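You operate a simulated robot arm through the tools that you are given. There is no shell and no other tool. Be economical: measure what you need, move in short steps, check, and stop when the job is done.

Carry out the task below with a simulated two-armed robot. There is one attempt and no reset: what you move stays moved.

TASK
Take the cap off the white jar that says "ochre" on the top of the beige table and lay it down there. Put the small grey pot from the top of the beige table on the space at the brown bar. Fetch the blue paper ball from the top of the purple-edged table and set it on the top of the shoe rack. Pull the green box lid open. Any order will do. Set down upright: small grey pot.

It is judged by the outcome, as a careful person would: the job done as asked, and still so three seconds after it is handed in. It fails if anything else is knocked over, pushed out of place, dropped, spilled or broken. Lids that push on must go on centred and level and be pressed home; caps that screw on are set level and turned clockwise until they are tight.

THE ROBOT
Two 7-joint arms with two-finger parallel grippers on one trunk, on a base that drives. Base frame: it is fixed to the floor where the robot stands at the start and does not move with it; the origin is under the middle of the robot, x ahead of it, y to its left, z up; the surface under the hand at the start is at about z = 740. Lengths are in mm, angles in degrees, forces in N, time in s.
The left shoulder is at the start at [80, 131, 947], the right one opposite. With the tool pointing down near the work surface each hand reaches from about 400 to 860 mm from the robot's upright axis, wherever it stands, measured 20 degrees to its own side. Places, roughly: green box lid [4000, 3300, 800]; paper ball [1250, -2500, 750]; small grey pot (10x10x12 cm) [800, -400, 800]; space at the brown bar (25x48 cm) [-1200, -80, 760]; top of the shoe rack [2400, -5400, 1200]; white jar [750, -250, 750]. Payload 1.57 kg a hand.
Tool frame (each hand has its own): the origin (TCP) lies between the finger pads and is the grasp point; the fingertips stand 30 mm ahead of it; z points along the fingers, y is the line along which they close. Largest opening 110 mm; finger width 24, thickness 12; the body of the gripper, 48 by 112 mm, starts 78 mm behind the TCP.
Orientation is that of the tool frame in the base frame, as a unit quaternion [w, x, y, z]. With the fingers straight down and closing along the base's y, the tool's x points along the base's -x, its y along +y and its z along -z.

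THE INTERFACE
- The arms move only by the tool apply_moves. It takes "left_series", "right_series" or both (then of equal length, played together; a hand with none holds still); each is a list of rows, each a list of 7 numbers: the shift along the tool's x, y, z in units of 30 mm (1.0 is 30 mm), then the turn, a rotation vector about the tool's x, y, z in units of 8 degrees (1.0 is 8 degrees), then the closure, from 0 (fully open) to 1 (shut). In form: [[dx, dy, dz, wx, wy, wz, gripper], ...]. A call has 1 to 10 rows; each row shifts and turns the commanded pose from where the row before left it, along the tool's axes as they then stand. A call with a number of a shift or a turn outside -1 to 1 is refused whole. A row lasts 0.2 s, in which the tool goes at most 50 mm and 8.6 degrees; a call with a longer step from one row to the next is refused whole, and so is a gripper value outside its range. Where a pose cannot be reached the arm comes as near as it can. A force on the tool above 40 N (or 10 N above the force at the start of the call, whichever is more), or a blocked arm, ends the call early, and 0.2 s more pass. Each finger travels about 108 mm/s and halts on what it meets, pressing with about 42 N; the grip force reading is that of the motor and also rises with nothing between the fingers. The clock runs only during rows and for 0.2 s after the last one: add rows that do not move to give the fingers time. The reply holds the time, the measured pose of the TCP, the force on the tool along the base axes, the opening and the grip force, in the units named above and with some noise, with the torque about the TCP (base axes, N m) and any sound that the robot's microphone picked up.
- Cameras (640 x 400 px; columns grow to the right, rows downward): "scene" is now at [-136.8, -62.7, 1380.7]; the picture's right is [-1.00, -0.02, 0.00], its down [-0.02, 0.89, -0.46] and it looks along [0.01, -0.46, -0.89] (base axes); focal length 214 px, centre (320, 200). "left" rides on the left gripper at [70, -16, -141] in its tool frame; the picture's right is [0.23, 0.97, 0.00], its down [-0.85, 0.20, -0.48] and it looks along [-0.47, 0.11, 0.88] (tool axes); focal length 222 px, centre (320, 200). "right" rides on the right gripper at [70, 16, -141] in its tool frame; the picture's right is [-0.23, 0.97, 0.00], its down [-0.85, -0.20, -0.48] and it looks along [-0.47, -0.11, 0.88] (tool axes); focal length 222 px, centre (320, 200). There is no depth. A picture from a camera that has moved, and an enlarged one, comes with that camera's place and axes in the base frame and with its lens.
- snapshot(camera): a new picture of that camera. The clock stands still meanwhile.
- roll_base(legs): drives the robot by 1 to 6 legs, each [ahead, left, turn to the left] in mm, mm and degrees, along the robot's own axes; the way and the turn of a leg run together, so that a leg with both is an arc; at most 1500 mm and 180 degrees a leg. The arms and the cameras ride along, it lands a little off, and it stops where it bumps. It gives what a move gives.
- head_to(pan, tilt): turns the head with the scene camera to pan (to the left, within 109 degrees either way) and tilt (down, from -29 to 69), counted from straight ahead of the robot. It gives what a move gives.
- inspect(camera, box): a new picture of the part [left, top, right, bottom] of that camera's present view, enlarged. The clock stands still meanwhile.
- sign_off(): hands the job in; it is judged then, once.

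Go step by step. Nothing tells you exact positions but the pictures and the camera data: compare them with the known pose of the tool, close in by small moves and look again before you grip or let go. The budget is 165 turns and 130 pictures, counting those below and the enlarged ones. Unless the task says otherwise, let go and move clear before handing in.

The tools are called as a command line: name --argument value ..., lists and objects as JSON in quotes. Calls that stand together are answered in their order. apply_moves: Moves the arms, as the interface text tells. Its arguments: {"type":"object","properties":{"left_series":{"type":"array","items":{"type":"array","items":{"type":"number"}}},"right_series":{"type":"array","items":{"type":"array","items":{"type":"number"}}}},"required":[]} The other tools are called the same way: roll_base (legs) drives the base; head_to (pan, tilt) turns the head that bears the scene camera; snapshot (camera) takes a picture; inspect (camera, box) takes an enlarged picture of a part of a camera's view; sign_off () hands the job in.

At the start:

```text
time_s: 0.0
left_ee_pos: [503.4, -90.1, 1079.3]
left_tcp_rot: [0.0, 0.0, 1.0, 0.0]
left_contact_force: [-0.3, -0.5, -0.3]
left_wrist_torque: [-0.03, 0.0, -0.05]
left_width: 110.0
left_grasp_force: 0.0
right_ee_pos: [350.4, -506.7, 1010.4]
right_tcp_rot: [0.0, 0.0, 1.0, 0.001]
right_contact_force: [0.3, 0.8, 0.0]
right_wrist_torque: [-0.01, -0.04, -0.02]
right_width: 110.0
right_grasp_force: 0.1
robot x, y, heading: [-3.1, 3.5, 0.2]
head pan, tilt: [-89.0, 62.4]
```

scene: 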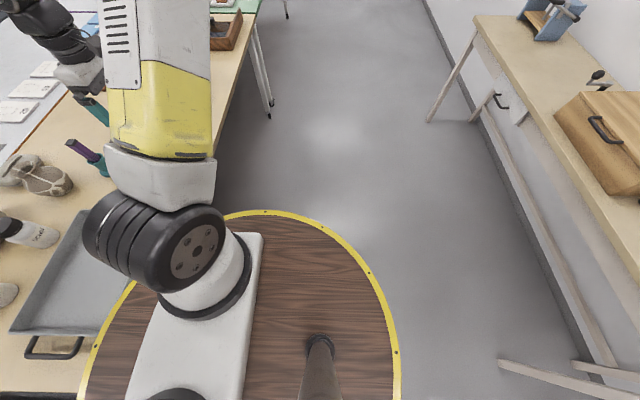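
right: 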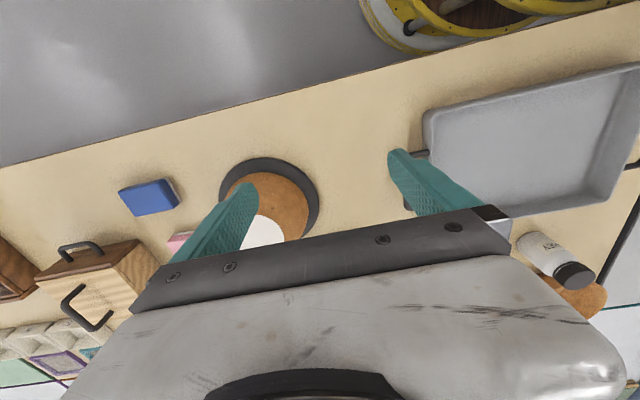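
left: 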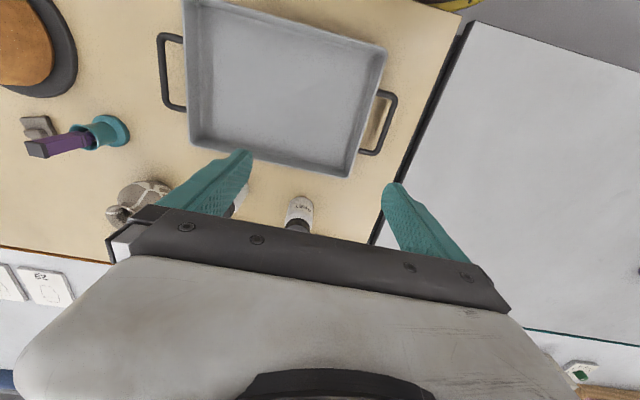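

I see the beige table on the left of the scene picture with a tray, jars and a shoe; I'll turn the head to look ahead at the table first.

head_to --pan -20 --tilt 35

```text
time_s: 1.4
left_ee_pos: [504.3, -88.9, 1079.7]
left_tcp_rot: [0.001, 0.0, 1.0, 0.0]
left_contact_force: [0.1, 0.0, -0.4]
left_wrist_torque: [0.0, 0.01, 0.03]
left_width: 110.2
left_grasp_force: 0.0
right_ee_pos: [350.1, -506.7, 1011.4]
right_tcp_rot: [0.0, 0.0, 1.0, -0.001]
right_contact_force: [-0.6, 0.2, -0.1]
right_wrist_torque: [0.01, 0.02, -0.01]
right_width: 110.0
right_grasp_force: 0.0
robot x, y, heading: [1.2, -1.1, -0.0]
head pan, tilt: [-20.0, 35.0]
```

snapshot --camera "scene"

```text
126 pictures are left
camera scene: at [-55.2, -29.0, 1417.7], right [-0.34, -0.94, 0.0], down [-0.54, 0.2, -0.82], along [0.77, -0.28, -0.57], focal length 214 px, centre (320, 200)
```

scene: 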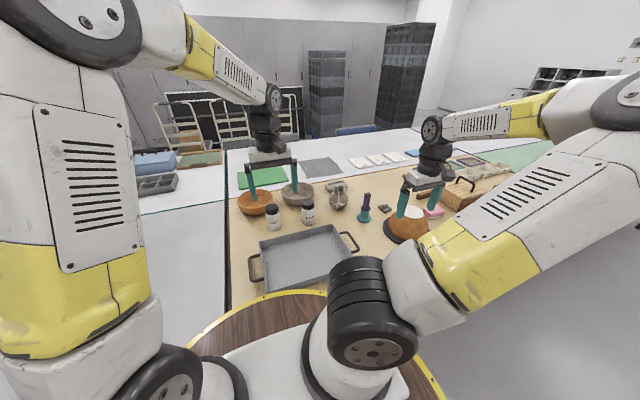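

Two white jars with dark caps stand behind the tray; I zoom in for labels and to find the grey pot.

inspect --camera "scene" --box '[230, 150, 390, 250]'

inspect --camera "scene" --box '[370, 140, 530, 240]'

inspect --camera "left" --box '[80, 80, 400, 280]'

```text
4.00 times, centred on (310, 200) of scene
camera zoom: at [-55.2, -29.0, 1417.7], right [-0.34, -0.94, 0.0], down [-0.54, 0.2, -0.82], along [0.77, -0.28, -0.57], focal length 858 px, centre (360, 200)
```

zoom: 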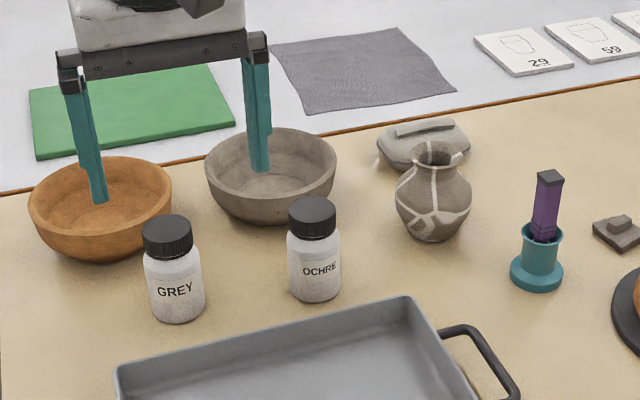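

```text
4.00 times, centred on (450, 190) of scene
camera zoom: at [-55.2, -29.0, 1417.7], right [-0.34, -0.94, 0.0], down [-0.54, 0.2, -0.82], along [0.77, -0.28, -0.57], focal length 858 px, centre (-200, 240)
```

zoom: 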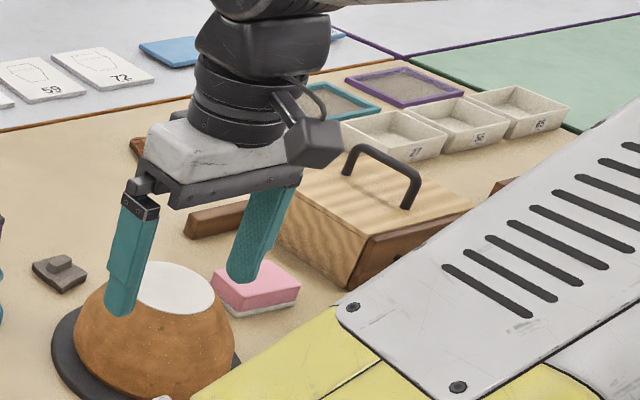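

```text
2.00 times, centred on (240, 180) of left
camera zoom: at [433.9, -105.4, 1221.4], right [-0.23, 0.97, 0.0], down [0.85, 0.2, 0.48], along [0.47, 0.11, -0.88], focal length 444 px, centre (480, 240)
```

zoom: 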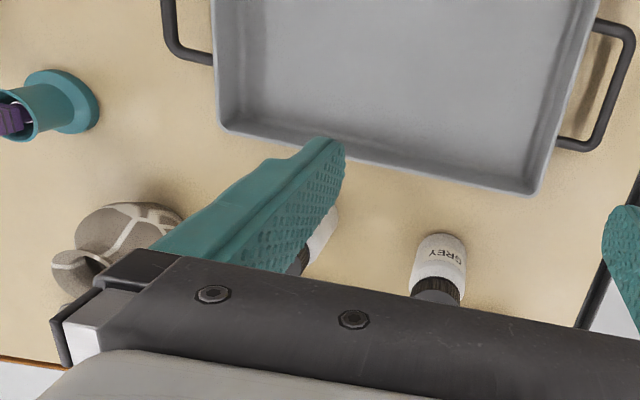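

The ochre jar is at about (705, -250) and the patterned grey pot at about (785, -440). I'll shift the base to the right so both lie comfortably in reach, and look again.

roll_base --legs '[[0, -220, 0]]'

head_to --pan -12 --tilt 42

snapshot --camera "scene"

inspect --camera "scene" --box '[220, 130, 380, 230]'

```text
time_s: 3.1
left_ee_pos: [504.2, -310.6, 1079.9]
left_tcp_rot: [0.0, 0.0, 1.0, -0.001]
left_contact_force: [0.1, 0.4, 0.9]
left_wrist_torque: [0.02, -0.02, 0.03]
left_width: 110.2
left_grasp_force: 0.1
right_ee_pos: [350.6, -727.8, 1010.7]
right_tcp_rot: [0.0, 0.002, 1.0, -0.001]
right_contact_force: [-0.3, 0.2, -0.3]
right_wrist_torque: [-0.03, -0.02, 0.02]
right_width: 109.8
right_grasp_force: 0.2
robot x, y, heading: [4.1, -222.1, 0.2]
head pan, tilt: [-20.0, 35.0]
```

```text
time_s: 3.8
left_ee_pos: [504.6, -310.6, 1079.6]
left_tcp_rot: [0.0, 0.0, 1.0, 0.001]
left_contact_force: [0.1, 0.2, -0.1]
left_wrist_torque: [-0.02, 0.02, 0.0]
left_width: 109.9
left_grasp_force: 0.1
right_ee_pos: [351.4, -728.8, 1009.5]
right_tcp_rot: [-0.001, 0.001, 1.0, -0.001]
right_contact_force: [-0.4, 0.4, -0.5]
right_wrist_torque: [0.04, -0.02, -0.01]
right_width: 109.8
right_grasp_force: 0.1
robot x, y, heading: [3.0, -222.7, -0.1]
head pan, tilt: [-12.0, 42.0]
```

```text
122 pictures are left
camera scene: at [-56.1, -236.4, 1407.2], right [-0.21, -0.98, 0.0], down [-0.65, 0.14, -0.74], along [0.73, -0.16, -0.67], focal length 214 px, centre (320, 200)
```

scene: 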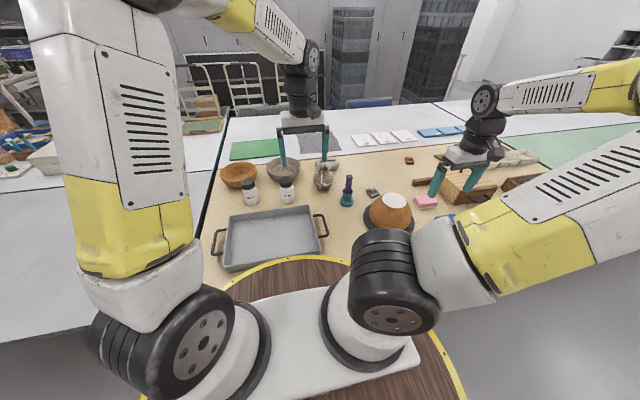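

```text
4.00 times, centred on (300, 180) of scene
camera zoom: at [-56.1, -236.4, 1407.2], right [-0.21, -0.98, 0.0], down [-0.65, 0.14, -0.74], along [0.73, -0.16, -0.67], focal length 858 px, centre (400, 280)
```

zoom: 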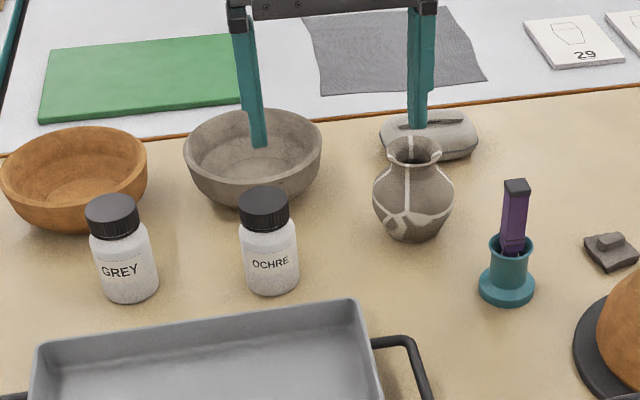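

The pot stands at about (765, -432), rim near z 855. I'll move the left hand aside and bring the right hand above the pot.

apply_moves --right_series '[[-1, 0.9, 0, 0, 0, 0, 0], [-1, 0.9, 0, 0, 0, 0, 0], [-1, 0.9, 0, 0, 0, 0, 0], [-1, 0.9, 0, 0, 0, 0, 0], [-1, 0.9, 0, 0, 0, 0, 0], [-1, 0.9, 0, 0, 0, 0, 0], [-1, 0.9, 0, 0, 0, 0, 0], [-1, 0.9, 0, 0, 0, 0, 0], [-1, 0.9, 0, 0, 0, 0, 0], [-1, 0.9, 0, 0, 0, 0, 0]]' --left_series '[[0, 1, 0, 0, 0, 0, 0], [0, 1, 0, 0, 0, 0, 0], [0, 1, 0, 0, 0, 0, 0], [0, 1, 0, 0, 0, 0, 0], [0, 1, 0, 0, 0, 0, 0], [0, 1, 0, 0, 0, 0, 0], [0, 1, 0, 0, 0, 0, 0], [0, 1, 0, 0, 0, 0, 0], [0, 0, 0, 0, 0, 0, 0], [0, 0, 0, 0, 0, 0, 0]]'

snapshot --camera "right"

```text
time_s: 6.0
left_ee_pos: [503.7, -68.5, 1079.9]
left_tcp_rot: [0.001, -0.001, 1.0, 0.0]
left_contact_force: [-0.3, -0.3, 0.2]
left_wrist_torque: [0.01, -0.04, -0.02]
left_width: 109.9
left_grasp_force: 0.2
right_ee_pos: [635.2, -470.7, 1011.2]
right_tcp_rot: [0.001, 0.002, 1.0, -0.001]
right_contact_force: [-0.9, -0.5, -0.4]
right_wrist_torque: [-0.06, -0.02, 0.01]
right_width: 110.2
right_grasp_force: 0.1
right hand out of reach, approached as far as the arm can: row 10
robot x, y, heading: [-3.5, -218.7, 0.2]
head pan, tilt: [-12.0, 42.0]
```

```text
120 pictures are left
camera right: at [565.7, -453.9, 1151.7], right [0.23, 0.97, 0.0], down [0.85, -0.2, 0.48], along [0.47, -0.11, -0.88], focal length 222 px, centre (320, 200)
```

right: 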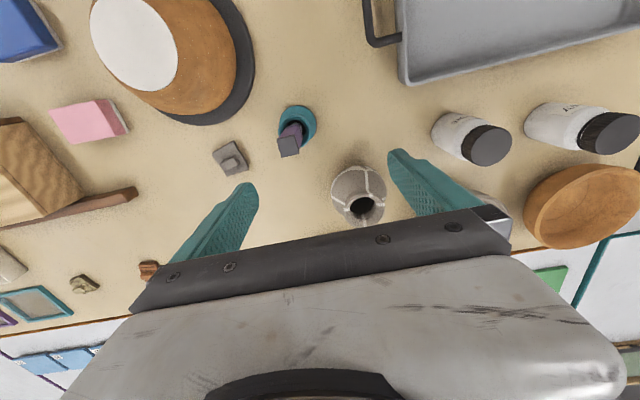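

The pot mouth is near (754, -427). I lower the hand somewhat while going forward and sideways to be over it.

apply_moves --right_series '[[0, 0.4, 1, 0, 0, 0, 0], [-0.5, 0.4, 1, 0, 0, 0, 0], [-0.8, 0.4, 0.5, 0, 0, 0, 0], [-0.8, 0, 0, 0, 0, 0, 0], [-0.8, 0, 0, 0, 0, 0, 0], [-0.5, 0, 0, 0, 0, 0, 0]]'

snapshot --camera "right"

```text
time_s: 7.4
left_ee_pos: [504.8, -69.7, 1081.0]
left_tcp_rot: [0.0, 0.0, 1.0, 0.001]
left_contact_force: [0.0, 0.4, -0.2]
left_wrist_torque: [-0.01, 0.03, -0.01]
left_width: 109.9
left_grasp_force: 0.0
right_ee_pos: [640.7, -467.6, 953.5]
right_tcp_rot: [0.0, 0.0, 1.0, 0.0]
right_contact_force: [-0.3, 0.4, 0.1]
right_wrist_torque: [-0.02, 0.01, -0.02]
right_width: 110.3
right_grasp_force: 0.1
right hand out of reach, approached as far as the arm can: row 1, 2, 3, 4, 5, 6
robot x, y, heading: [-0.0, -218.5, -0.0]
head pan, tilt: [-12.0, 42.0]
```

```text
119 pictures are left
camera right: at [571.7, -451.5, 1094.9], right [0.23, 0.97, 0.0], down [0.85, -0.2, 0.48], along [0.47, -0.11, -0.88], focal length 222 px, centre (320, 200)
```

right: 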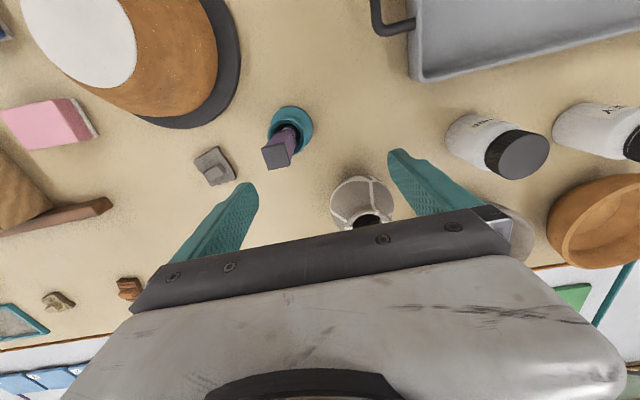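

The right arm stops about 110 mm short. I look down at the robot's front to see how much room there is to the table before driving ahead.

head_to --pan 0 --tilt 69

snapshot --camera "scene"

snapshot --camera "left"

```text
time_s: 8.3
left_ee_pos: [504.0, -68.9, 1079.1]
left_tcp_rot: [0.0, 0.0, 1.0, 0.0]
left_contact_force: [0.3, 1.0, -0.5]
left_wrist_torque: [-0.01, 0.0, 0.01]
left_width: 110.0
left_grasp_force: 0.1
right_ee_pos: [641.4, -468.3, 954.3]
right_tcp_rot: [-0.001, 0.001, 1.0, 0.001]
right_contact_force: [-0.3, 0.3, -0.3]
right_wrist_torque: [-0.04, -0.04, -0.02]
right_width: 110.0
right_grasp_force: 0.0
robot x, y, heading: [1.8, -219.3, 0.2]
head pan, tilt: [0.0, 68.8]
```

```text
118 pictures are left
camera scene: at [-81.8, -218.9, 1374.1], right [0.0, -1.0, 0.0], down [-0.93, 0.0, -0.36], along [0.36, 0.0, -0.93], focal length 214 px, centre (320, 200)
```

scene: 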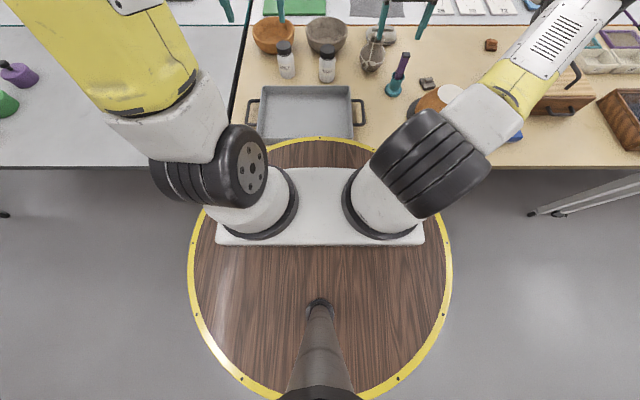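

```text
117 pictures are left
camera left: at [434.2, -85.5, 1221.2], right [-0.23, 0.97, 0.0], down [0.85, 0.2, 0.48], along [0.47, 0.11, -0.88], focal length 222 px, centre (320, 200)
```

left: 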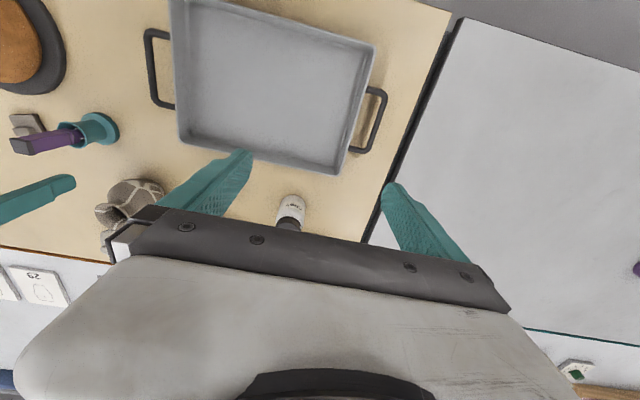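

The table edge is right below the deck rim, so driving ahead is risky. I test instead whether the arm gets further by going back, and over from a different line.

apply_moves --right_series '[[0.7, 0.3, -0.5, 0, 0, 0, 0], [0.7, 0.5, -0.5, 0, 0, 0, 0], [0.5, 0.8, 0, 0, 0, 0, 0], [0, 0.8, 0, 0, 0, 0, 0], [-0.8, 0, 0, 0, 0, 0, 0], [-0.8, 0, 0, 0, 0, 0, 0], [-0.8, 0, 0, 0, 0, 0, 0]]'

```text
time_s: 9.9
left_ee_pos: [504.2, -70.1, 1079.1]
left_tcp_rot: [0.0, 0.0, 1.0, -0.001]
left_contact_force: [0.4, 0.1, -0.6]
left_wrist_torque: [0.02, 0.02, 0.0]
left_width: 110.1
left_grasp_force: 0.0
right_ee_pos: [584.8, -400.5, 983.7]
right_tcp_rot: [0.001, 0.001, 1.0, -0.001]
right_contact_force: [0.1, 0.5, 0.3]
right_wrist_torque: [0.03, 0.01, -0.01]
right_width: 110.1
right_grasp_force: 0.1
right hand out of reach, approached as far as the arm can: row 4, 5, 6, 7
robot x, y, heading: [-1.3, -221.1, -0.2]
head pan, tilt: [0.0, 68.8]
```

Reach shrinks as the hand goes inward, which looks like a joint limit; I test whether yawing the tool frees it.

apply_moves --right_series '[[0, 0, 0, 0, 0, 1, 0], [0, 0, 0, 0, 0, 1, 0], [0, 0, 0, 0, 0, 1, 0], [-0.9, 0, 0, 0, 0, 0, 0], [-0.9, 0, 0, 0, 0, 0, 0], [-0.9, 0, 0, 0, 0, 0, 0]]'

```text
time_s: 11.3
left_ee_pos: [504.0, -70.2, 1080.6]
left_tcp_rot: [0.0, 0.0, 1.0, 0.0]
left_contact_force: [0.5, 0.3, -0.3]
left_wrist_torque: [-0.01, 0.01, -0.01]
left_width: 109.9
left_grasp_force: 0.1
right_ee_pos: [601.4, -419.7, 985.4]
right_tcp_rot: [-0.001, 0.209, 0.978, 0.0]
right_contact_force: [-0.5, -0.1, -0.1]
right_wrist_torque: [0.04, 0.05, 0.0]
right_width: 109.9
right_grasp_force: 0.1
right hand out of reach, approached as far as the arm can: row 4, 5, 6
robot x, y, heading: [-0.1, -221.1, 0.0]
head pan, tilt: [0.0, 68.8]
```

Little effect with that yaw; I test the opposite yaw.

apply_moves --right_series '[[0.3, 0, 0, 0, 0, -1, 0], [0.3, 0, 0, 0, 0, -1, 0], [0, 0, 0, 0, 0, -1, 0], [0, 0, 0, 0, 0, -1, 0], [0, 0, 0, 0, 0, -1, 0], [0, 0, 0, 0, 0, -1, 0], [-0.9, 0, 0, 0, 0, 0, 0], [-0.9, 0, 0, 0, 0, 0, 0], [-0.9, 0, 0, 0, 0, 0, 0]]'

head_to --pan -45 --tilt 25

snapshot --camera "scene"

```text
time_s: 13.3
left_ee_pos: [503.7, -71.7, 1079.5]
left_tcp_rot: [0.0, -0.001, 1.0, 0.0]
left_contact_force: [-0.7, 0.0, 0.1]
left_wrist_torque: [-0.04, 0.0, -0.01]
left_width: 110.2
left_grasp_force: 0.0
right_ee_pos: [595.6, -412.4, 974.5]
right_tcp_rot: [0.0, -0.207, 0.978, 0.0]
right_contact_force: [-0.3, 0.5, -0.2]
right_wrist_torque: [0.04, -0.01, 0.01]
right_width: 110.2
right_grasp_force: 0.2
right hand out of reach, approached as far as the arm can: row 7, 8, 9
robot x, y, heading: [-0.6, -219.9, -0.4]
head pan, tilt: [0.0, 68.8]
```

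```text
time_s: 14.4
left_ee_pos: [505.1, -70.4, 1079.7]
left_tcp_rot: [0.0, -0.001, 1.0, 0.0]
left_contact_force: [0.4, -0.9, -0.4]
left_wrist_torque: [-0.01, 0.03, -0.01]
left_width: 109.8
left_grasp_force: 0.0
right_ee_pos: [596.5, -410.9, 975.1]
right_tcp_rot: [0.0, -0.207, 0.978, 0.0]
right_contact_force: [-0.1, 0.0, -0.7]
right_wrist_torque: [0.02, 0.03, 0.02]
right_width: 110.2
right_grasp_force: 0.1
robot x, y, heading: [0.2, -220.8, 0.1]
head pan, tilt: [-45.0, 25.0]
```

```text
116 pictures are left
camera scene: at [-72.6, -284.0, 1433.4], right [-0.71, -0.71, 0.0], down [-0.3, 0.3, -0.91], along [0.64, -0.64, -0.42], focal length 214 px, centre (320, 200)
```

scene: 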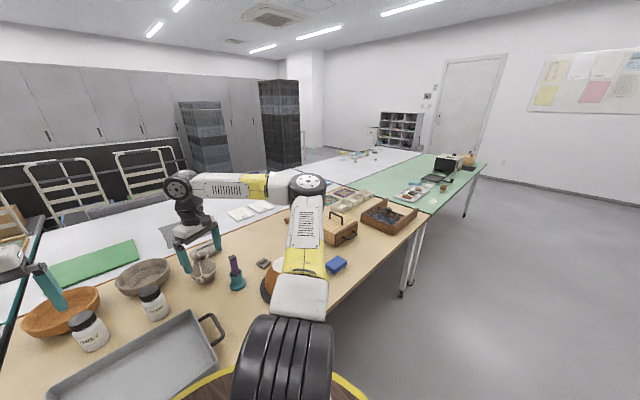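

The arm isn't stretched (elbow bent about 90°), so some wrist limit holds it. I test a forward tilt of the tool, after undoing the yaw.

apply_moves --right_series '[[0, 0, 0, 0, 0, 1, 0], [0, 0, 0, 0, 0, 1, 0], [0, 0, 0, 0, 0, 1, 0], [0, 0, 0, 0, -1, 0, 0], [0, 0, 0, 0, -1, 0, 0], [0, 0, 0, 0, -1, 0, 0], [-0.8, 0, 0.36, 0, 0, 0, 0], [-0.8, 0, 0.36, 0, 0, 0, 0], [-0.8, 0, 0.36, 0, 0, 0, 0]]'

```text
time_s: 16.4
left_ee_pos: [503.5, -70.3, 1079.4]
left_tcp_rot: [0.0, 0.0, 1.0, 0.0]
left_contact_force: [-0.3, -0.3, 0.1]
left_wrist_torque: [0.0, -0.02, 0.01]
left_width: 110.0
left_grasp_force: 0.1
right_ee_pos: [676.6, -411.7, 974.7]
right_tcp_rot: [0.208, 0.0, 0.978, 0.0]
right_contact_force: [-0.3, 0.2, -0.1]
right_wrist_torque: [0.01, -0.04, -0.03]
right_width: 110.0
right_grasp_force: 0.1
robot x, y, heading: [-1.9, -220.3, -0.1]
head pan, tilt: [-45.0, 25.0]
```

Tilting forward by 24° frees the reach. I'll use this tilt and move to a stand-off 100 mm from the pot rim along the finger line.

apply_moves --right_series '[[-0.35, -0.25, 0.6, 0, 0, 0, 0], [-0.34, -0.25, 0.65, 0, 0, 0, 0], [0, 0, 0, 0, 0, 0, 0]]'

snapshot --camera "right"

head_to --pan -25 --tilt 35

inspect --camera "scene" --box '[220, 130, 380, 230]'

```text
time_s: 17.2
left_ee_pos: [504.3, -69.0, 1079.7]
left_tcp_rot: [0.001, 0.0, 1.0, 0.0]
left_contact_force: [0.4, -0.7, 0.5]
left_wrist_torque: [0.03, 0.02, 0.0]
left_width: 109.8
left_grasp_force: 0.0
right_ee_pos: [711.4, -427.4, 948.2]
right_tcp_rot: [0.207, 0.0, 0.978, -0.001]
right_contact_force: [0.0, 0.0, 0.2]
right_wrist_torque: [-0.02, 0.0, 0.0]
right_width: 110.0
right_grasp_force: 0.0
robot x, y, heading: [-0.2, -220.7, 0.0]
head pan, tilt: [-45.0, 25.0]
```

```text
115 pictures are left
camera right: at [589.7, -411.0, 1048.8], right [0.21, 0.97, 0.09], down [0.59, -0.2, 0.79], along [0.78, -0.11, -0.61], focal length 222 px, centre (320, 200)
```

right: 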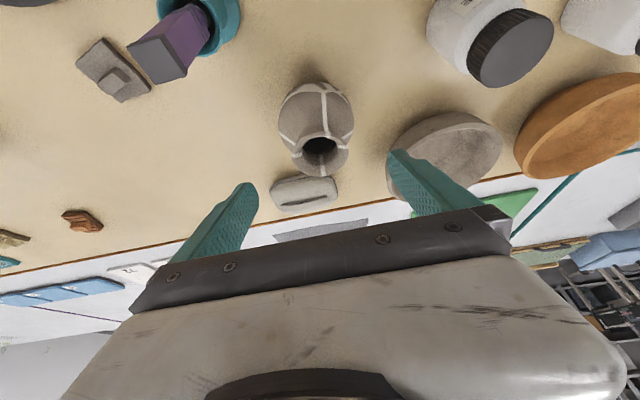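

```text
time_s: 18.0
left_ee_pos: [505.0, -71.4, 1081.0]
left_tcp_rot: [0.0, 0.0, 1.0, 0.0]
left_contact_force: [0.0, -0.3, -0.5]
left_wrist_torque: [0.02, 0.01, 0.01]
left_width: 110.0
left_grasp_force: 0.0
right_ee_pos: [709.4, -427.1, 949.4]
right_tcp_rot: [0.208, 0.001, 0.978, 0.0]
right_contact_force: [0.0, -0.2, 0.3]
right_wrist_torque: [0.0, 0.03, -0.01]
right_width: 109.8
right_grasp_force: 0.1
robot x, y, heading: [0.5, -221.4, -0.0]
head pan, tilt: [-25.0, 35.0]
```

```text
4.00 times, centred on (300, 180) of scene
camera zoom: at [-58.0, -256.2, 1417.8], right [-0.42, -0.91, 0.0], down [-0.52, 0.24, -0.82], along [0.74, -0.35, -0.57], focal length 858 px, centre (400, 280)
```

zoom: 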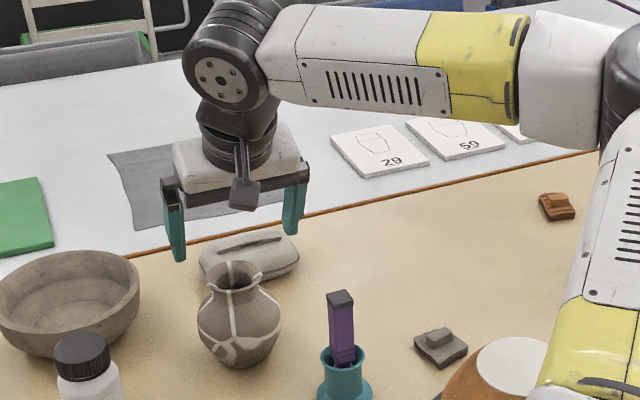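

Rim centre is about (754, -428, 857) from both cameras; I advance along the fingers and close on the rim.

apply_moves --right_series '[[0, -0.05, 0.9, 0, 0, 0, 0], [0, 0, 0.9, 0, 0, 0, 0], [0, 0, 0.9, 0, 0, 0, 0], [0, 0, 0.6, 0, 0, 0, 0], [0, 0, 0, 0, 0, 0, 0]]'

snapshot --camera "right"

inspect --camera "scene" --box '[230, 160, 330, 223]'

```text
time_s: 19.2
left_ee_pos: [503.3, -70.8, 1079.5]
left_tcp_rot: [0.0, 0.001, 1.0, 0.0]
left_contact_force: [0.3, -0.1, -0.1]
left_wrist_torque: [-0.02, -0.01, -0.01]
left_width: 110.0
left_grasp_force: 0.1
right_ee_pos: [729.4, -440.4, 868.6]
right_tcp_rot: [0.208, 0.0, 0.978, -0.001]
right_contact_force: [-0.1, -0.3, 1.2]
right_wrist_torque: [0.01, -0.01, -0.04]
right_width: 110.2
right_grasp_force: 0.1
right hand out of reach, approached as far as the arm can: row 1, 2, 3
robot x, y, heading: [-1.6, -219.0, 0.1]
head pan, tilt: [-25.0, 35.0]
```

```text
113 pictures are left
camera right: at [607.9, -424.0, 968.5], right [0.21, 0.97, 0.09], down [0.59, -0.2, 0.79], along [0.78, -0.11, -0.61], focal length 222 px, centre (320, 200)
```

right: 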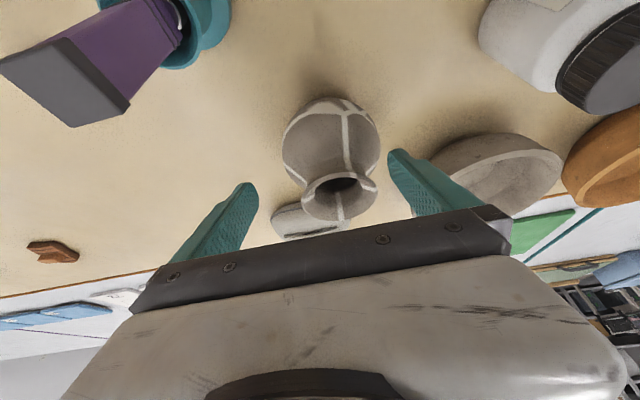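

```text
6.35 times, centred on (280, 192) of scene
camera zoom: at [-58.0, -256.1, 1417.7], right [-0.42, -0.91, 0.0], down [-0.52, 0.24, -0.82], along [0.74, -0.35, -0.57], focal length 1362 px, centre (574, 254)
```

zoom: 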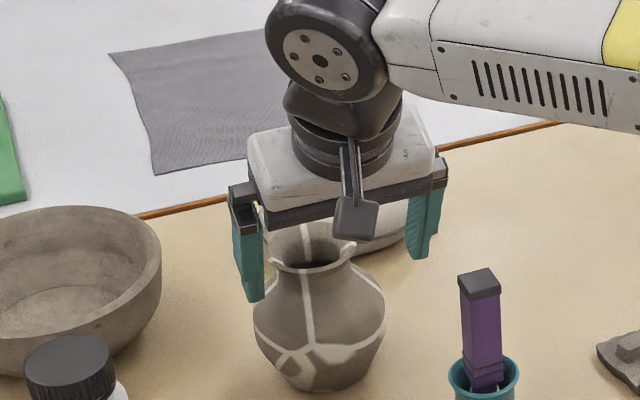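

The hand stopped 22 mm short again; I tilt 16° more about the TCP and then finish the approach.

apply_moves --right_series '[[0, 0, -0.3, 0, -1, 0, 0], [0, 0, 0, 0, -1, 0, 0], [-0.16, 0.2, 0.5, 0, 0, 0, 0], [-0.16, 0.2, 0.5, 0, 0, 0, 0], [0, 0, 0, 0, 0, 0, 0]]'

snapshot --camera "right"

inspect --camera "scene" --box '[230, 160, 330, 223]'

```text
time_s: 20.4
left_ee_pos: [503.9, -69.8, 1080.1]
left_tcp_rot: [0.001, 0.0, 1.0, -0.001]
left_contact_force: [-0.6, 0.4, 0.1]
left_wrist_torque: [-0.02, -0.04, 0.0]
left_width: 109.8
left_grasp_force: 0.0
right_ee_pos: [751.3, -427.8, 860.0]
right_tcp_rot: [0.342, 0.0, 0.94, -0.001]
right_contact_force: [-0.1, 0.7, -0.4]
right_wrist_torque: [0.01, -0.01, 0.0]
right_width: 109.7
right_grasp_force: 0.0
robot x, y, heading: [-0.9, -217.5, 0.0]
head pan, tilt: [-25.0, 35.0]
```

```text
111 pictures are left
camera right: at [607.6, -411.5, 922.7], right [0.17, 0.97, 0.15], down [0.35, -0.2, 0.92], along [0.92, -0.11, -0.37], focal length 222 px, centre (320, 200)
```

right: 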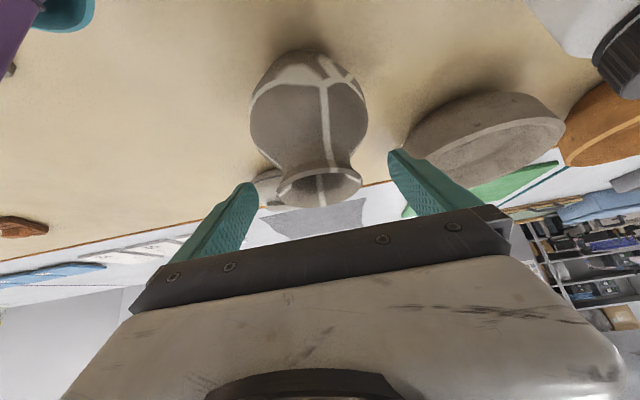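

```text
6.35 times, centred on (280, 192) of scene
camera zoom: at [-58.1, -256.1, 1417.7], right [-0.42, -0.91, 0.0], down [-0.52, 0.24, -0.82], along [0.74, -0.35, -0.57], focal length 1362 px, centre (574, 254)
```

zoom: 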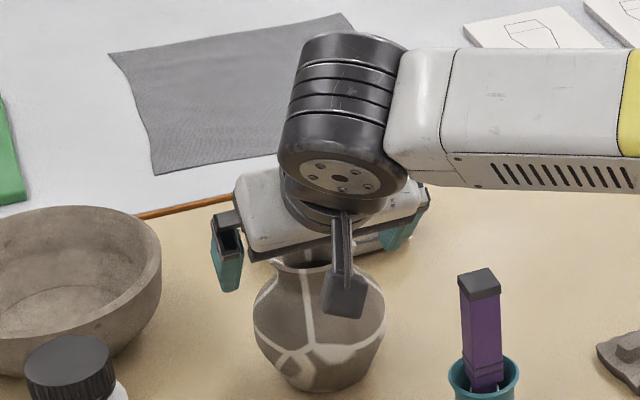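

The rim is centred between the fingers; I lower 8 mm and close.

apply_moves --right_series '[[0.14, -0.03, 0.22, 0, 0, 0, 0], [0, 0, 0, 0, 0, 0, 0.3], [0, 0, 0, 0, 0, 0, 0.5], [0, 0, 0, 0, 0, 0, 0.7], [0, 0, 0, 0, 0, 0, 0.9], [0, 0, 0, 0, 0, 0, 0.9]]'

snapshot --camera "right"

```text
time_s: 21.8
left_ee_pos: [504.7, -70.0, 1079.8]
left_tcp_rot: [0.0, 0.0, 1.0, 0.0]
left_contact_force: [0.2, 0.2, 0.2]
left_wrist_torque: [-0.03, 0.02, 0.0]
left_width: 109.8
left_grasp_force: 0.1
right_ee_pos: [752.9, -428.6, 853.2]
right_tcp_rot: [0.344, 0.0, 0.939, -0.001]
right_contact_force: [7.0, 0.1, 12.5]
right_wrist_torque: [-0.27, -0.88, 0.15]
right_width: 63.5
right_grasp_force: 41.6
robot x, y, heading: [-1.9, -219.3, -0.0]
head pan, tilt: [-25.0, 35.0]
```

```text
109 pictures are left
camera right: at [609.1, -412.4, 915.9], right [0.17, 0.97, 0.15], down [0.34, -0.2, 0.92], along [0.92, -0.11, -0.37], focal length 222 px, centre (320, 200)
```

right: 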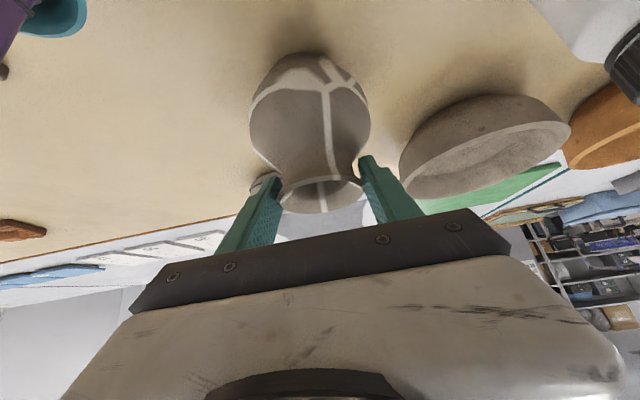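

Gripped on the rim (63 mm). I lift straight up a bit and check.

apply_moves --right_series '[[-0.2, 0, -0.23, 0, 0, 0, 0.9], [-0.4, 0, -0.5, 0, 0, 0, 0.9], [-0.5, 0, -0.6, 0, 0, 0, 0.9], [-0.5, 0, -0.6, 0, 0, 0, 0.9], [0, 0, 0, 0, 0, 0, 0.9]]'

snapshot --camera "scene"

```text
time_s: 23.0
left_ee_pos: [504.4, -69.7, 1080.1]
left_tcp_rot: [-0.001, 0.0, 1.0, 0.0]
left_contact_force: [0.4, 0.3, -0.6]
left_wrist_torque: [0.04, 0.03, -0.01]
left_width: 109.9
left_grasp_force: 0.1
right_ee_pos: [751.9, -429.6, 926.8]
right_tcp_rot: [0.342, 0.001, 0.94, 0.0]
right_contact_force: [0.1, 0.3, -3.5]
right_wrist_torque: [0.02, 0.02, -0.04]
right_width: 63.5
right_grasp_force: 42.3
robot x, y, heading: [-1.2, -218.4, 0.1]
head pan, tilt: [-25.0, 35.0]
```

```text
108 pictures are left
camera scene: at [-57.8, -256.1, 1417.7], right [-0.42, -0.91, 0.0], down [-0.52, 0.24, -0.82], along [0.74, -0.35, -0.57], focal length 214 px, centre (320, 200)
```

scene: 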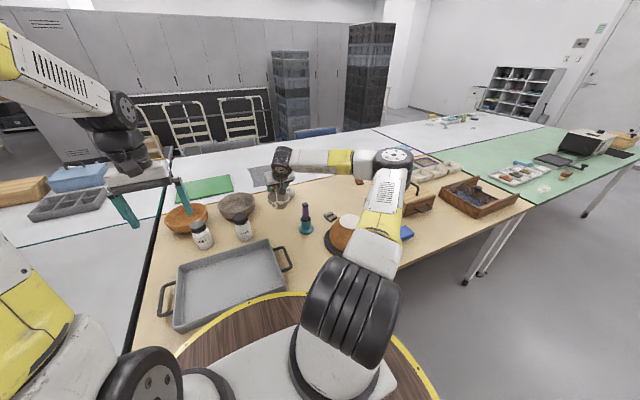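

The pot is held (about 0.36 kg). I retract it up and back toward the robot, then back off and look behind for the brown bar.

apply_moves --right_series '[[-0.3, 0, -0.8, 0, 0, 0, 0.9], [-0.1, 0, -1, 0, 0, 0, 0.9], [0.4, 0, -1, 0, 0, 0, 0.9], [0.4, 0, -1, 0, 0, 0, 0.9], [0.4, 0, -1, 0, 0, 0, 0.9], [0, 0, 0, 0, 0, 0, 0.9]]'

head_to --pan 109 --tilt 30

snapshot --camera "scene"

head_to --pan -109 --tilt 30

snapshot --camera "scene"

```text
time_s: 24.4
left_ee_pos: [504.1, -71.6, 1079.0]
left_tcp_rot: [0.0, 0.0, 1.0, 0.0]
left_contact_force: [0.3, -0.8, 0.0]
left_wrist_torque: [0.0, 0.02, -0.01]
left_width: 109.8
left_grasp_force: 0.1
right_ee_pos: [641.6, -429.5, 1023.0]
right_tcp_rot: [0.342, 0.0, 0.94, 0.0]
right_contact_force: [-0.9, 0.2, -3.8]
right_wrist_torque: [0.01, 0.03, 0.0]
right_width: 63.3
right_grasp_force: 41.8
robot x, y, heading: [0.3, -218.6, -0.0]
head pan, tilt: [-25.0, 35.0]
```

```text
time_s: 26.6
left_ee_pos: [504.4, -69.3, 1079.7]
left_tcp_rot: [0.0, 0.0, 1.0, 0.0]
left_contact_force: [-0.8, 1.1, 0.0]
left_wrist_torque: [-0.02, -0.01, -0.01]
left_width: 109.9
left_grasp_force: 0.1
right_ee_pos: [641.8, -427.6, 1021.8]
right_tcp_rot: [0.342, 0.001, 0.94, -0.001]
right_contact_force: [0.4, 0.6, -4.5]
right_wrist_torque: [-0.01, 0.05, -0.02]
right_width: 63.5
right_grasp_force: 42.2
robot x, y, heading: [1.5, -219.0, -0.0]
head pan, tilt: [108.9, 30.0]
```

```text
107 pictures are left
camera scene: at [-166.9, -133.3, 1425.6], right [0.95, 0.32, 0.0], down [0.16, -0.47, -0.87], along [-0.28, 0.82, -0.5], focal length 214 px, centre (320, 200)
```

scene: 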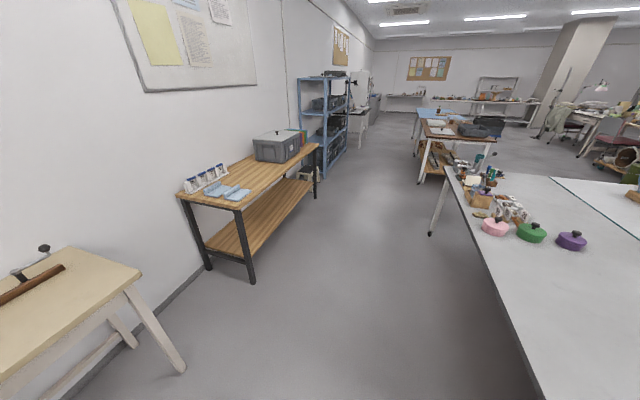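

```text
time_s: 29.7
left_ee_pos: [505.0, -69.8, 1079.2]
left_tcp_rot: [-0.001, 0.0, 1.0, 0.0]
left_contact_force: [-0.1, 0.3, 0.7]
left_wrist_torque: [0.02, -0.02, -0.03]
left_width: 110.0
left_grasp_force: 0.1
right_ee_pos: [641.0, -428.7, 1022.1]
right_tcp_rot: [0.342, 0.0, 0.94, -0.001]
right_contact_force: [0.4, -1.9, -4.1]
right_wrist_torque: [-0.03, 0.02, 0.02]
right_width: 63.4
right_grasp_force: 42.4
robot x, y, heading: [-3.5, -220.0, -0.3]
head pan, tilt: [-108.9, 30.0]
```

```text
106 pictures are left
camera scene: at [-166.9, -304.5, 1425.5], right [-0.95, 0.32, 0.0], down [0.16, 0.47, -0.87], along [-0.28, -0.82, -0.5], focal length 214 px, centre (320, 200)
```

scene: 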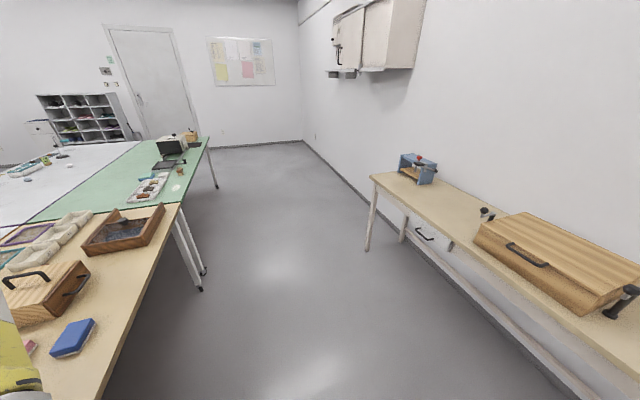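

The brown strip lies on the bench behind the robot (bench front edge near x = -1057). I back off a bit and turn around to face it.

roll_base --legs '[[-200, 0, 0], [0, 0, 180]]'

head_to --pan 0 --tilt 35

snapshot --camera "scene"

```text
time_s: 38.7
left_ee_pos: [-701.1, -375.0, 1079.7]
left_tcp_rot: [0.0, 1.0, 0.005, 0.0]
left_contact_force: [0.4, 0.5, -0.3]
left_wrist_torque: [-0.01, 0.02, 0.0]
left_width: 109.9
left_grasp_force: 0.0
right_ee_pos: [-842.2, -17.4, 1020.9]
right_tcp_rot: [0.0, 0.94, 0.003, -0.342]
right_contact_force: [-0.5, -1.0, -4.7]
right_wrist_torque: [0.01, -0.02, -0.02]
right_width: 63.5
right_grasp_force: 42.0
robot x, y, heading: [-199.3, -219.7, -179.6]
head pan, tilt: [-108.9, 30.0]
```

```text
time_s: 40.6
left_ee_pos: [-702.5, -374.3, 1080.5]
left_tcp_rot: [0.0, 1.0, 0.004, 0.0]
left_contact_force: [-0.4, -0.1, 0.1]
left_wrist_torque: [0.02, 0.0, -0.02]
left_width: 110.2
left_grasp_force: 0.0
right_ee_pos: [-842.4, -17.9, 1022.0]
right_tcp_rot: [0.001, 0.94, 0.004, -0.342]
right_contact_force: [0.6, 0.2, -3.8]
right_wrist_torque: [0.0, -0.02, 0.01]
right_width: 63.6
right_grasp_force: 41.6
robot x, y, heading: [-198.1, -217.2, -179.6]
head pan, tilt: [0.0, 35.0]
```

```text
105 pictures are left
camera scene: at [-145.5, -218.0, 1417.7], right [-0.01, 1.0, 0.0], down [0.57, 0.0, -0.82], along [-0.82, -0.01, -0.57], focal length 214 px, centre (320, 200)
```

scene: 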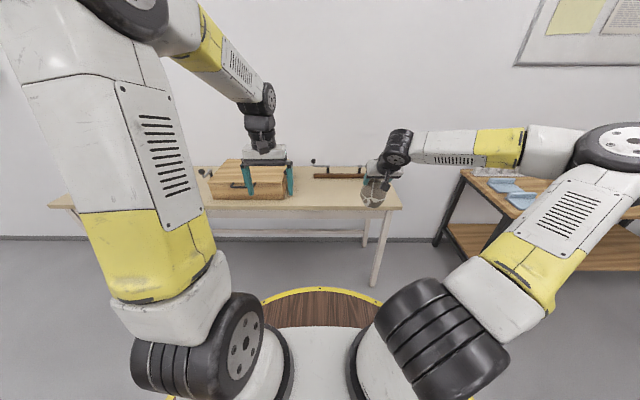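

inspect --camera "scene" --box '[260, 150, 420, 250]'

```text
4.00 times, centred on (340, 200) of scene
camera zoom: at [-145.5, -218.0, 1417.7], right [-0.01, 1.0, 0.0], down [0.57, 0.0, -0.82], along [-0.82, -0.01, -0.57], focal length 858 px, centre (240, 200)
```

zoom: 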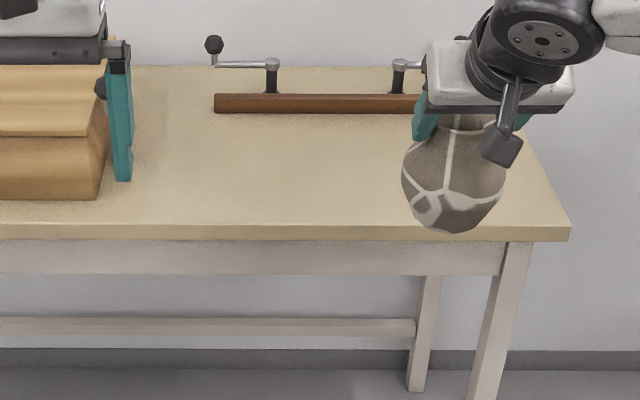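

The free spot in front of the brown bar spans about x -1075…-1325, y -320…+160. I drive ahead 360 mm so the pot is over its middle-right.

roll_base --legs '[[360, 0, 0]]'

head_to --pan -10 --tilt 45

snapshot --camera "scene"

```text
time_s: 42.9
left_ee_pos: [-1060.8, -376.9, 1079.7]
left_tcp_rot: [0.0, 1.0, 0.004, 0.0]
left_contact_force: [0.1, 0.5, 0.1]
left_wrist_torque: [0.01, -0.03, -0.01]
left_width: 110.3
left_grasp_force: 0.1
right_ee_pos: [-1202.3, -20.3, 1022.2]
right_tcp_rot: [0.001, 0.94, 0.005, -0.342]
right_contact_force: [-0.4, 0.1, -4.6]
right_wrist_torque: [-0.01, -0.05, -0.03]
right_width: 63.3
right_grasp_force: 42.6
robot x, y, heading: [-554.7, -222.8, -179.4]
head pan, tilt: [0.0, 35.0]
```

```text
time_s: 43.6
left_ee_pos: [-1061.0, -377.2, 1079.9]
left_tcp_rot: [0.0, 1.0, 0.004, 0.001]
left_contact_force: [-1.0, -0.5, -0.1]
left_wrist_torque: [0.03, -0.05, 0.01]
left_width: 110.0
left_grasp_force: 0.0
right_ee_pos: [-1201.5, -20.3, 1022.3]
right_tcp_rot: [0.002, 0.94, 0.005, -0.342]
right_contact_force: [0.5, 1.2, -5.7]
right_wrist_torque: [0.0, -0.05, 0.03]
right_width: 63.3
right_grasp_force: 41.7
robot x, y, heading: [-556.7, -222.1, -179.6]
head pan, tilt: [-10.0, 45.0]
```

```text
103 pictures are left
camera scene: at [-496.6, -207.0, 1402.9], right [0.16, 0.99, 0.0], down [0.7, -0.12, -0.71], along [-0.7, 0.12, -0.71], focal length 214 px, centre (320, 200)
```

scene: 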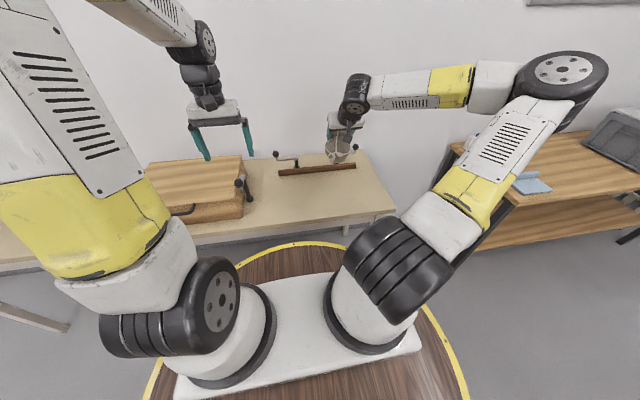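

The pot is above the spot in front of the bar. I lower it straight down to just above the bench.

apply_moves --right_series '[[0.536, 0, 0.638, 0, 0, 0, 0.9], [0.536, 0, 0.638, 0, 0, 0, 0.9], [0.536, 0, 0.638, 0, 0, 0, 0.9], [0.536, 0, 0.638, 0, 0, 0, 0.9], [0.536, 0, 0.638, 0, 0, 0, 0.9], [0, 0, 0, 0, 0, 0, 0.9]]'

snapshot --camera "right"

inspect --camera "scene" --box '[260, 140, 400, 228]'

```text
time_s: 45.0
left_ee_pos: [-1060.9, -377.4, 1079.9]
left_tcp_rot: [0.0, 1.0, 0.004, 0.0]
left_contact_force: [0.4, -0.7, 0.4]
left_wrist_torque: [0.0, 0.0, 0.02]
left_width: 110.1
left_grasp_force: 0.0
right_ee_pos: [-1202.0, -20.0, 896.6]
right_tcp_rot: [0.002, 0.94, 0.005, -0.342]
right_contact_force: [0.0, 0.4, -4.0]
right_wrist_torque: [-0.02, -0.04, -0.02]
right_width: 63.2
right_grasp_force: 42.0
robot x, y, heading: [-559.4, -223.1, -179.3]
head pan, tilt: [-10.0, 45.0]
```

```text
102 pictures are left
camera right: at [-1056.0, -35.4, 959.4], right [-0.17, -0.98, 0.15], down [-0.35, 0.2, 0.92], along [-0.92, 0.1, -0.37], focal length 222 px, centre (320, 200)
```

right: 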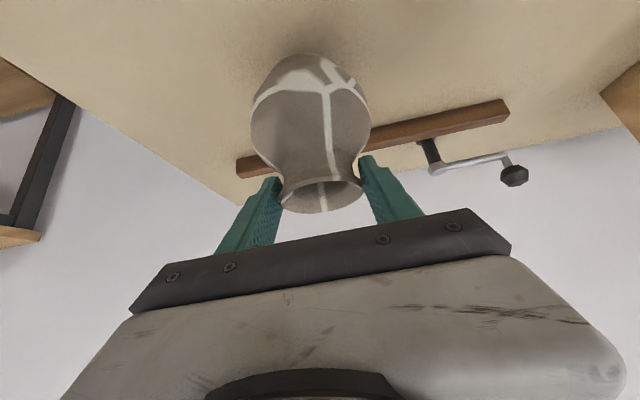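

```text
4.55 times, centred on (330, 184) of scene
camera zoom: at [-496.6, -207.0, 1402.9], right [0.17, 0.99, 0.0], down [0.7, -0.12, -0.71], along [-0.7, 0.12, -0.71], focal length 975 px, centre (274, 273)
```

zoom: 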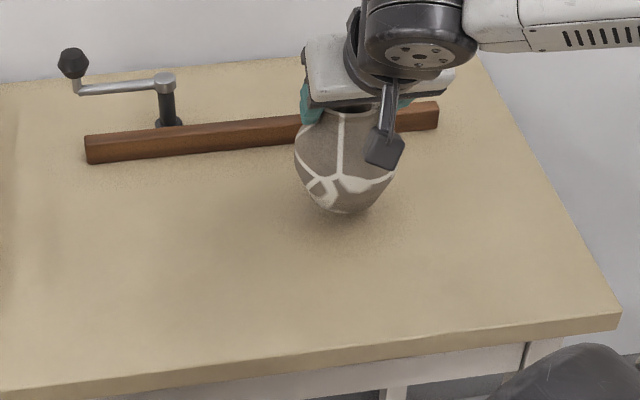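

The pot is upright over the spot. I lower further in small steps.

apply_moves --right_series '[[0.36, 0, 0.43, 0, 0, 0, 0.9], [0.36, 0, 0.43, 0, 0, 0, 0.9], [0, 0, 0, 0, 0, 0, 0.9]]'

inspect --camera "scene" --box '[310, 150, 370, 188]'

```text
time_s: 45.6
left_ee_pos: [-1059.7, -377.5, 1079.8]
left_tcp_rot: [0.001, 1.0, 0.004, 0.0]
left_contact_force: [0.2, -0.2, 0.1]
left_wrist_torque: [0.02, 0.0, -0.01]
left_width: 110.0
left_grasp_force: 0.1
right_ee_pos: [-1204.2, -20.3, 873.6]
right_tcp_rot: [0.0, 0.936, 0.007, -0.351]
right_contact_force: [-0.9, 0.0, 4.3]
right_wrist_torque: [-0.15, 0.44, -0.04]
right_width: 63.3
right_grasp_force: 41.6
robot x, y, heading: [-560.4, -224.5, -179.6]
head pan, tilt: [-10.0, 45.0]
stopped in row 3 (right hand): the force on the tool passed its limit at 45 N (the readings are from after the stop); the commanded pose is now the measured one
```

```text
10.53 times, centred on (340, 169) of scene
camera zoom: at [-496.2, -207.1, 1402.9], right [0.17, 0.99, 0.0], down [0.7, -0.12, -0.71], along [-0.7, 0.12, -0.71], focal length 2258 px, centre (110, 526)
```

zoom: 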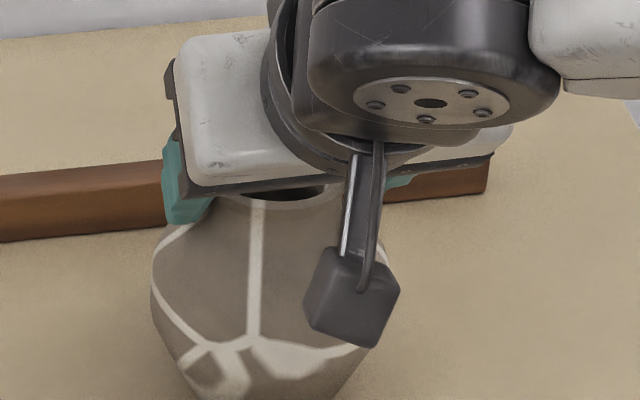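

The pot touches the bench (top at z ≈ 760). I open the fingers gently.

apply_moves --right_series '[[0, 0, 0, 0, 0, 0, 0.4], [0, 0, 0, 0, 0, 0, 0.35], [0, 0, 0, 0, 0, 0, 0.2], [0, 0, 0, 0, 0, 0, 0], [0, 0, 0, 0, 0, 0, 0]]'

snapshot --camera "right"

```text
time_s: 46.8
left_ee_pos: [-1061.1, -377.6, 1079.8]
left_tcp_rot: [0.0, 1.0, 0.004, 0.0]
left_contact_force: [0.8, -0.1, 0.6]
left_wrist_torque: [-0.02, -0.02, 0.02]
left_width: 110.1
left_grasp_force: 0.0
right_ee_pos: [-1204.5, -20.4, 872.3]
right_tcp_rot: [-0.001, 0.937, 0.005, -0.349]
right_contact_force: [-1.4, -0.2, -0.3]
right_wrist_torque: [0.03, 0.0, -0.01]
right_width: 109.9
right_grasp_force: 0.2
robot x, y, heading: [-558.0, -221.9, -179.7]
head pan, tilt: [-10.0, 45.0]
```

```text
99 pictures are left
camera right: at [-1058.3, -35.7, 933.3], right [-0.16, -0.98, 0.15], down [-0.34, 0.19, 0.92], along [-0.93, 0.1, -0.36], focal length 222 px, centre (320, 200)
```

right: 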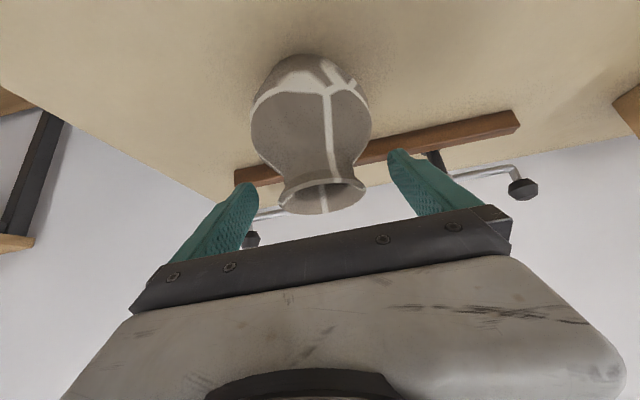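

Released and standing. I withdraw along the finger direction and confirm.

apply_moves --right_series '[[0, 0, -0.6, 0, 0, 0, 0], [0, 0, -1, 0, 0, 0, 0], [0, 0, -1, 0, 0, 0, 0], [0, 0, -1, 0, 0, 0, 0], [-0.4, 0, -1, 0, 0, 0, 0], [-0.4, 0, -1, 0, 0, 0, 0]]'

inspect --camera "scene" --box '[260, 130, 400, 218]'

```text
time_s: 48.2
left_ee_pos: [-1059.7, -377.0, 1079.9]
left_tcp_rot: [0.0, 1.0, 0.004, 0.0]
left_contact_force: [0.1, 0.6, -0.4]
left_wrist_torque: [-0.04, 0.0, 0.02]
left_width: 110.5
left_grasp_force: 0.1
right_ee_pos: [-1111.8, -20.6, 1015.3]
right_tcp_rot: [0.0, 0.937, 0.006, -0.348]
right_contact_force: [0.2, 0.5, -0.3]
right_wrist_torque: [-0.03, 0.0, 0.01]
right_width: 109.9
right_grasp_force: 0.1
robot x, y, heading: [-560.6, -222.8, -179.4]
head pan, tilt: [-10.0, 45.0]
```

```text
4.55 times, centred on (330, 174) of scene
camera zoom: at [-496.7, -206.8, 1402.9], right [0.17, 0.99, 0.0], down [0.7, -0.12, -0.71], along [-0.7, 0.12, -0.71], focal length 975 px, centre (274, 318)
```

zoom: 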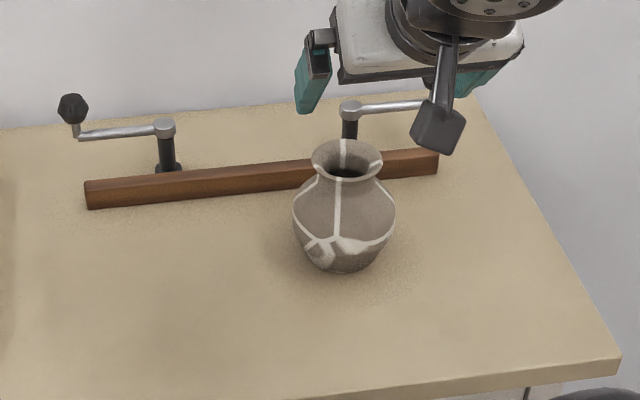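

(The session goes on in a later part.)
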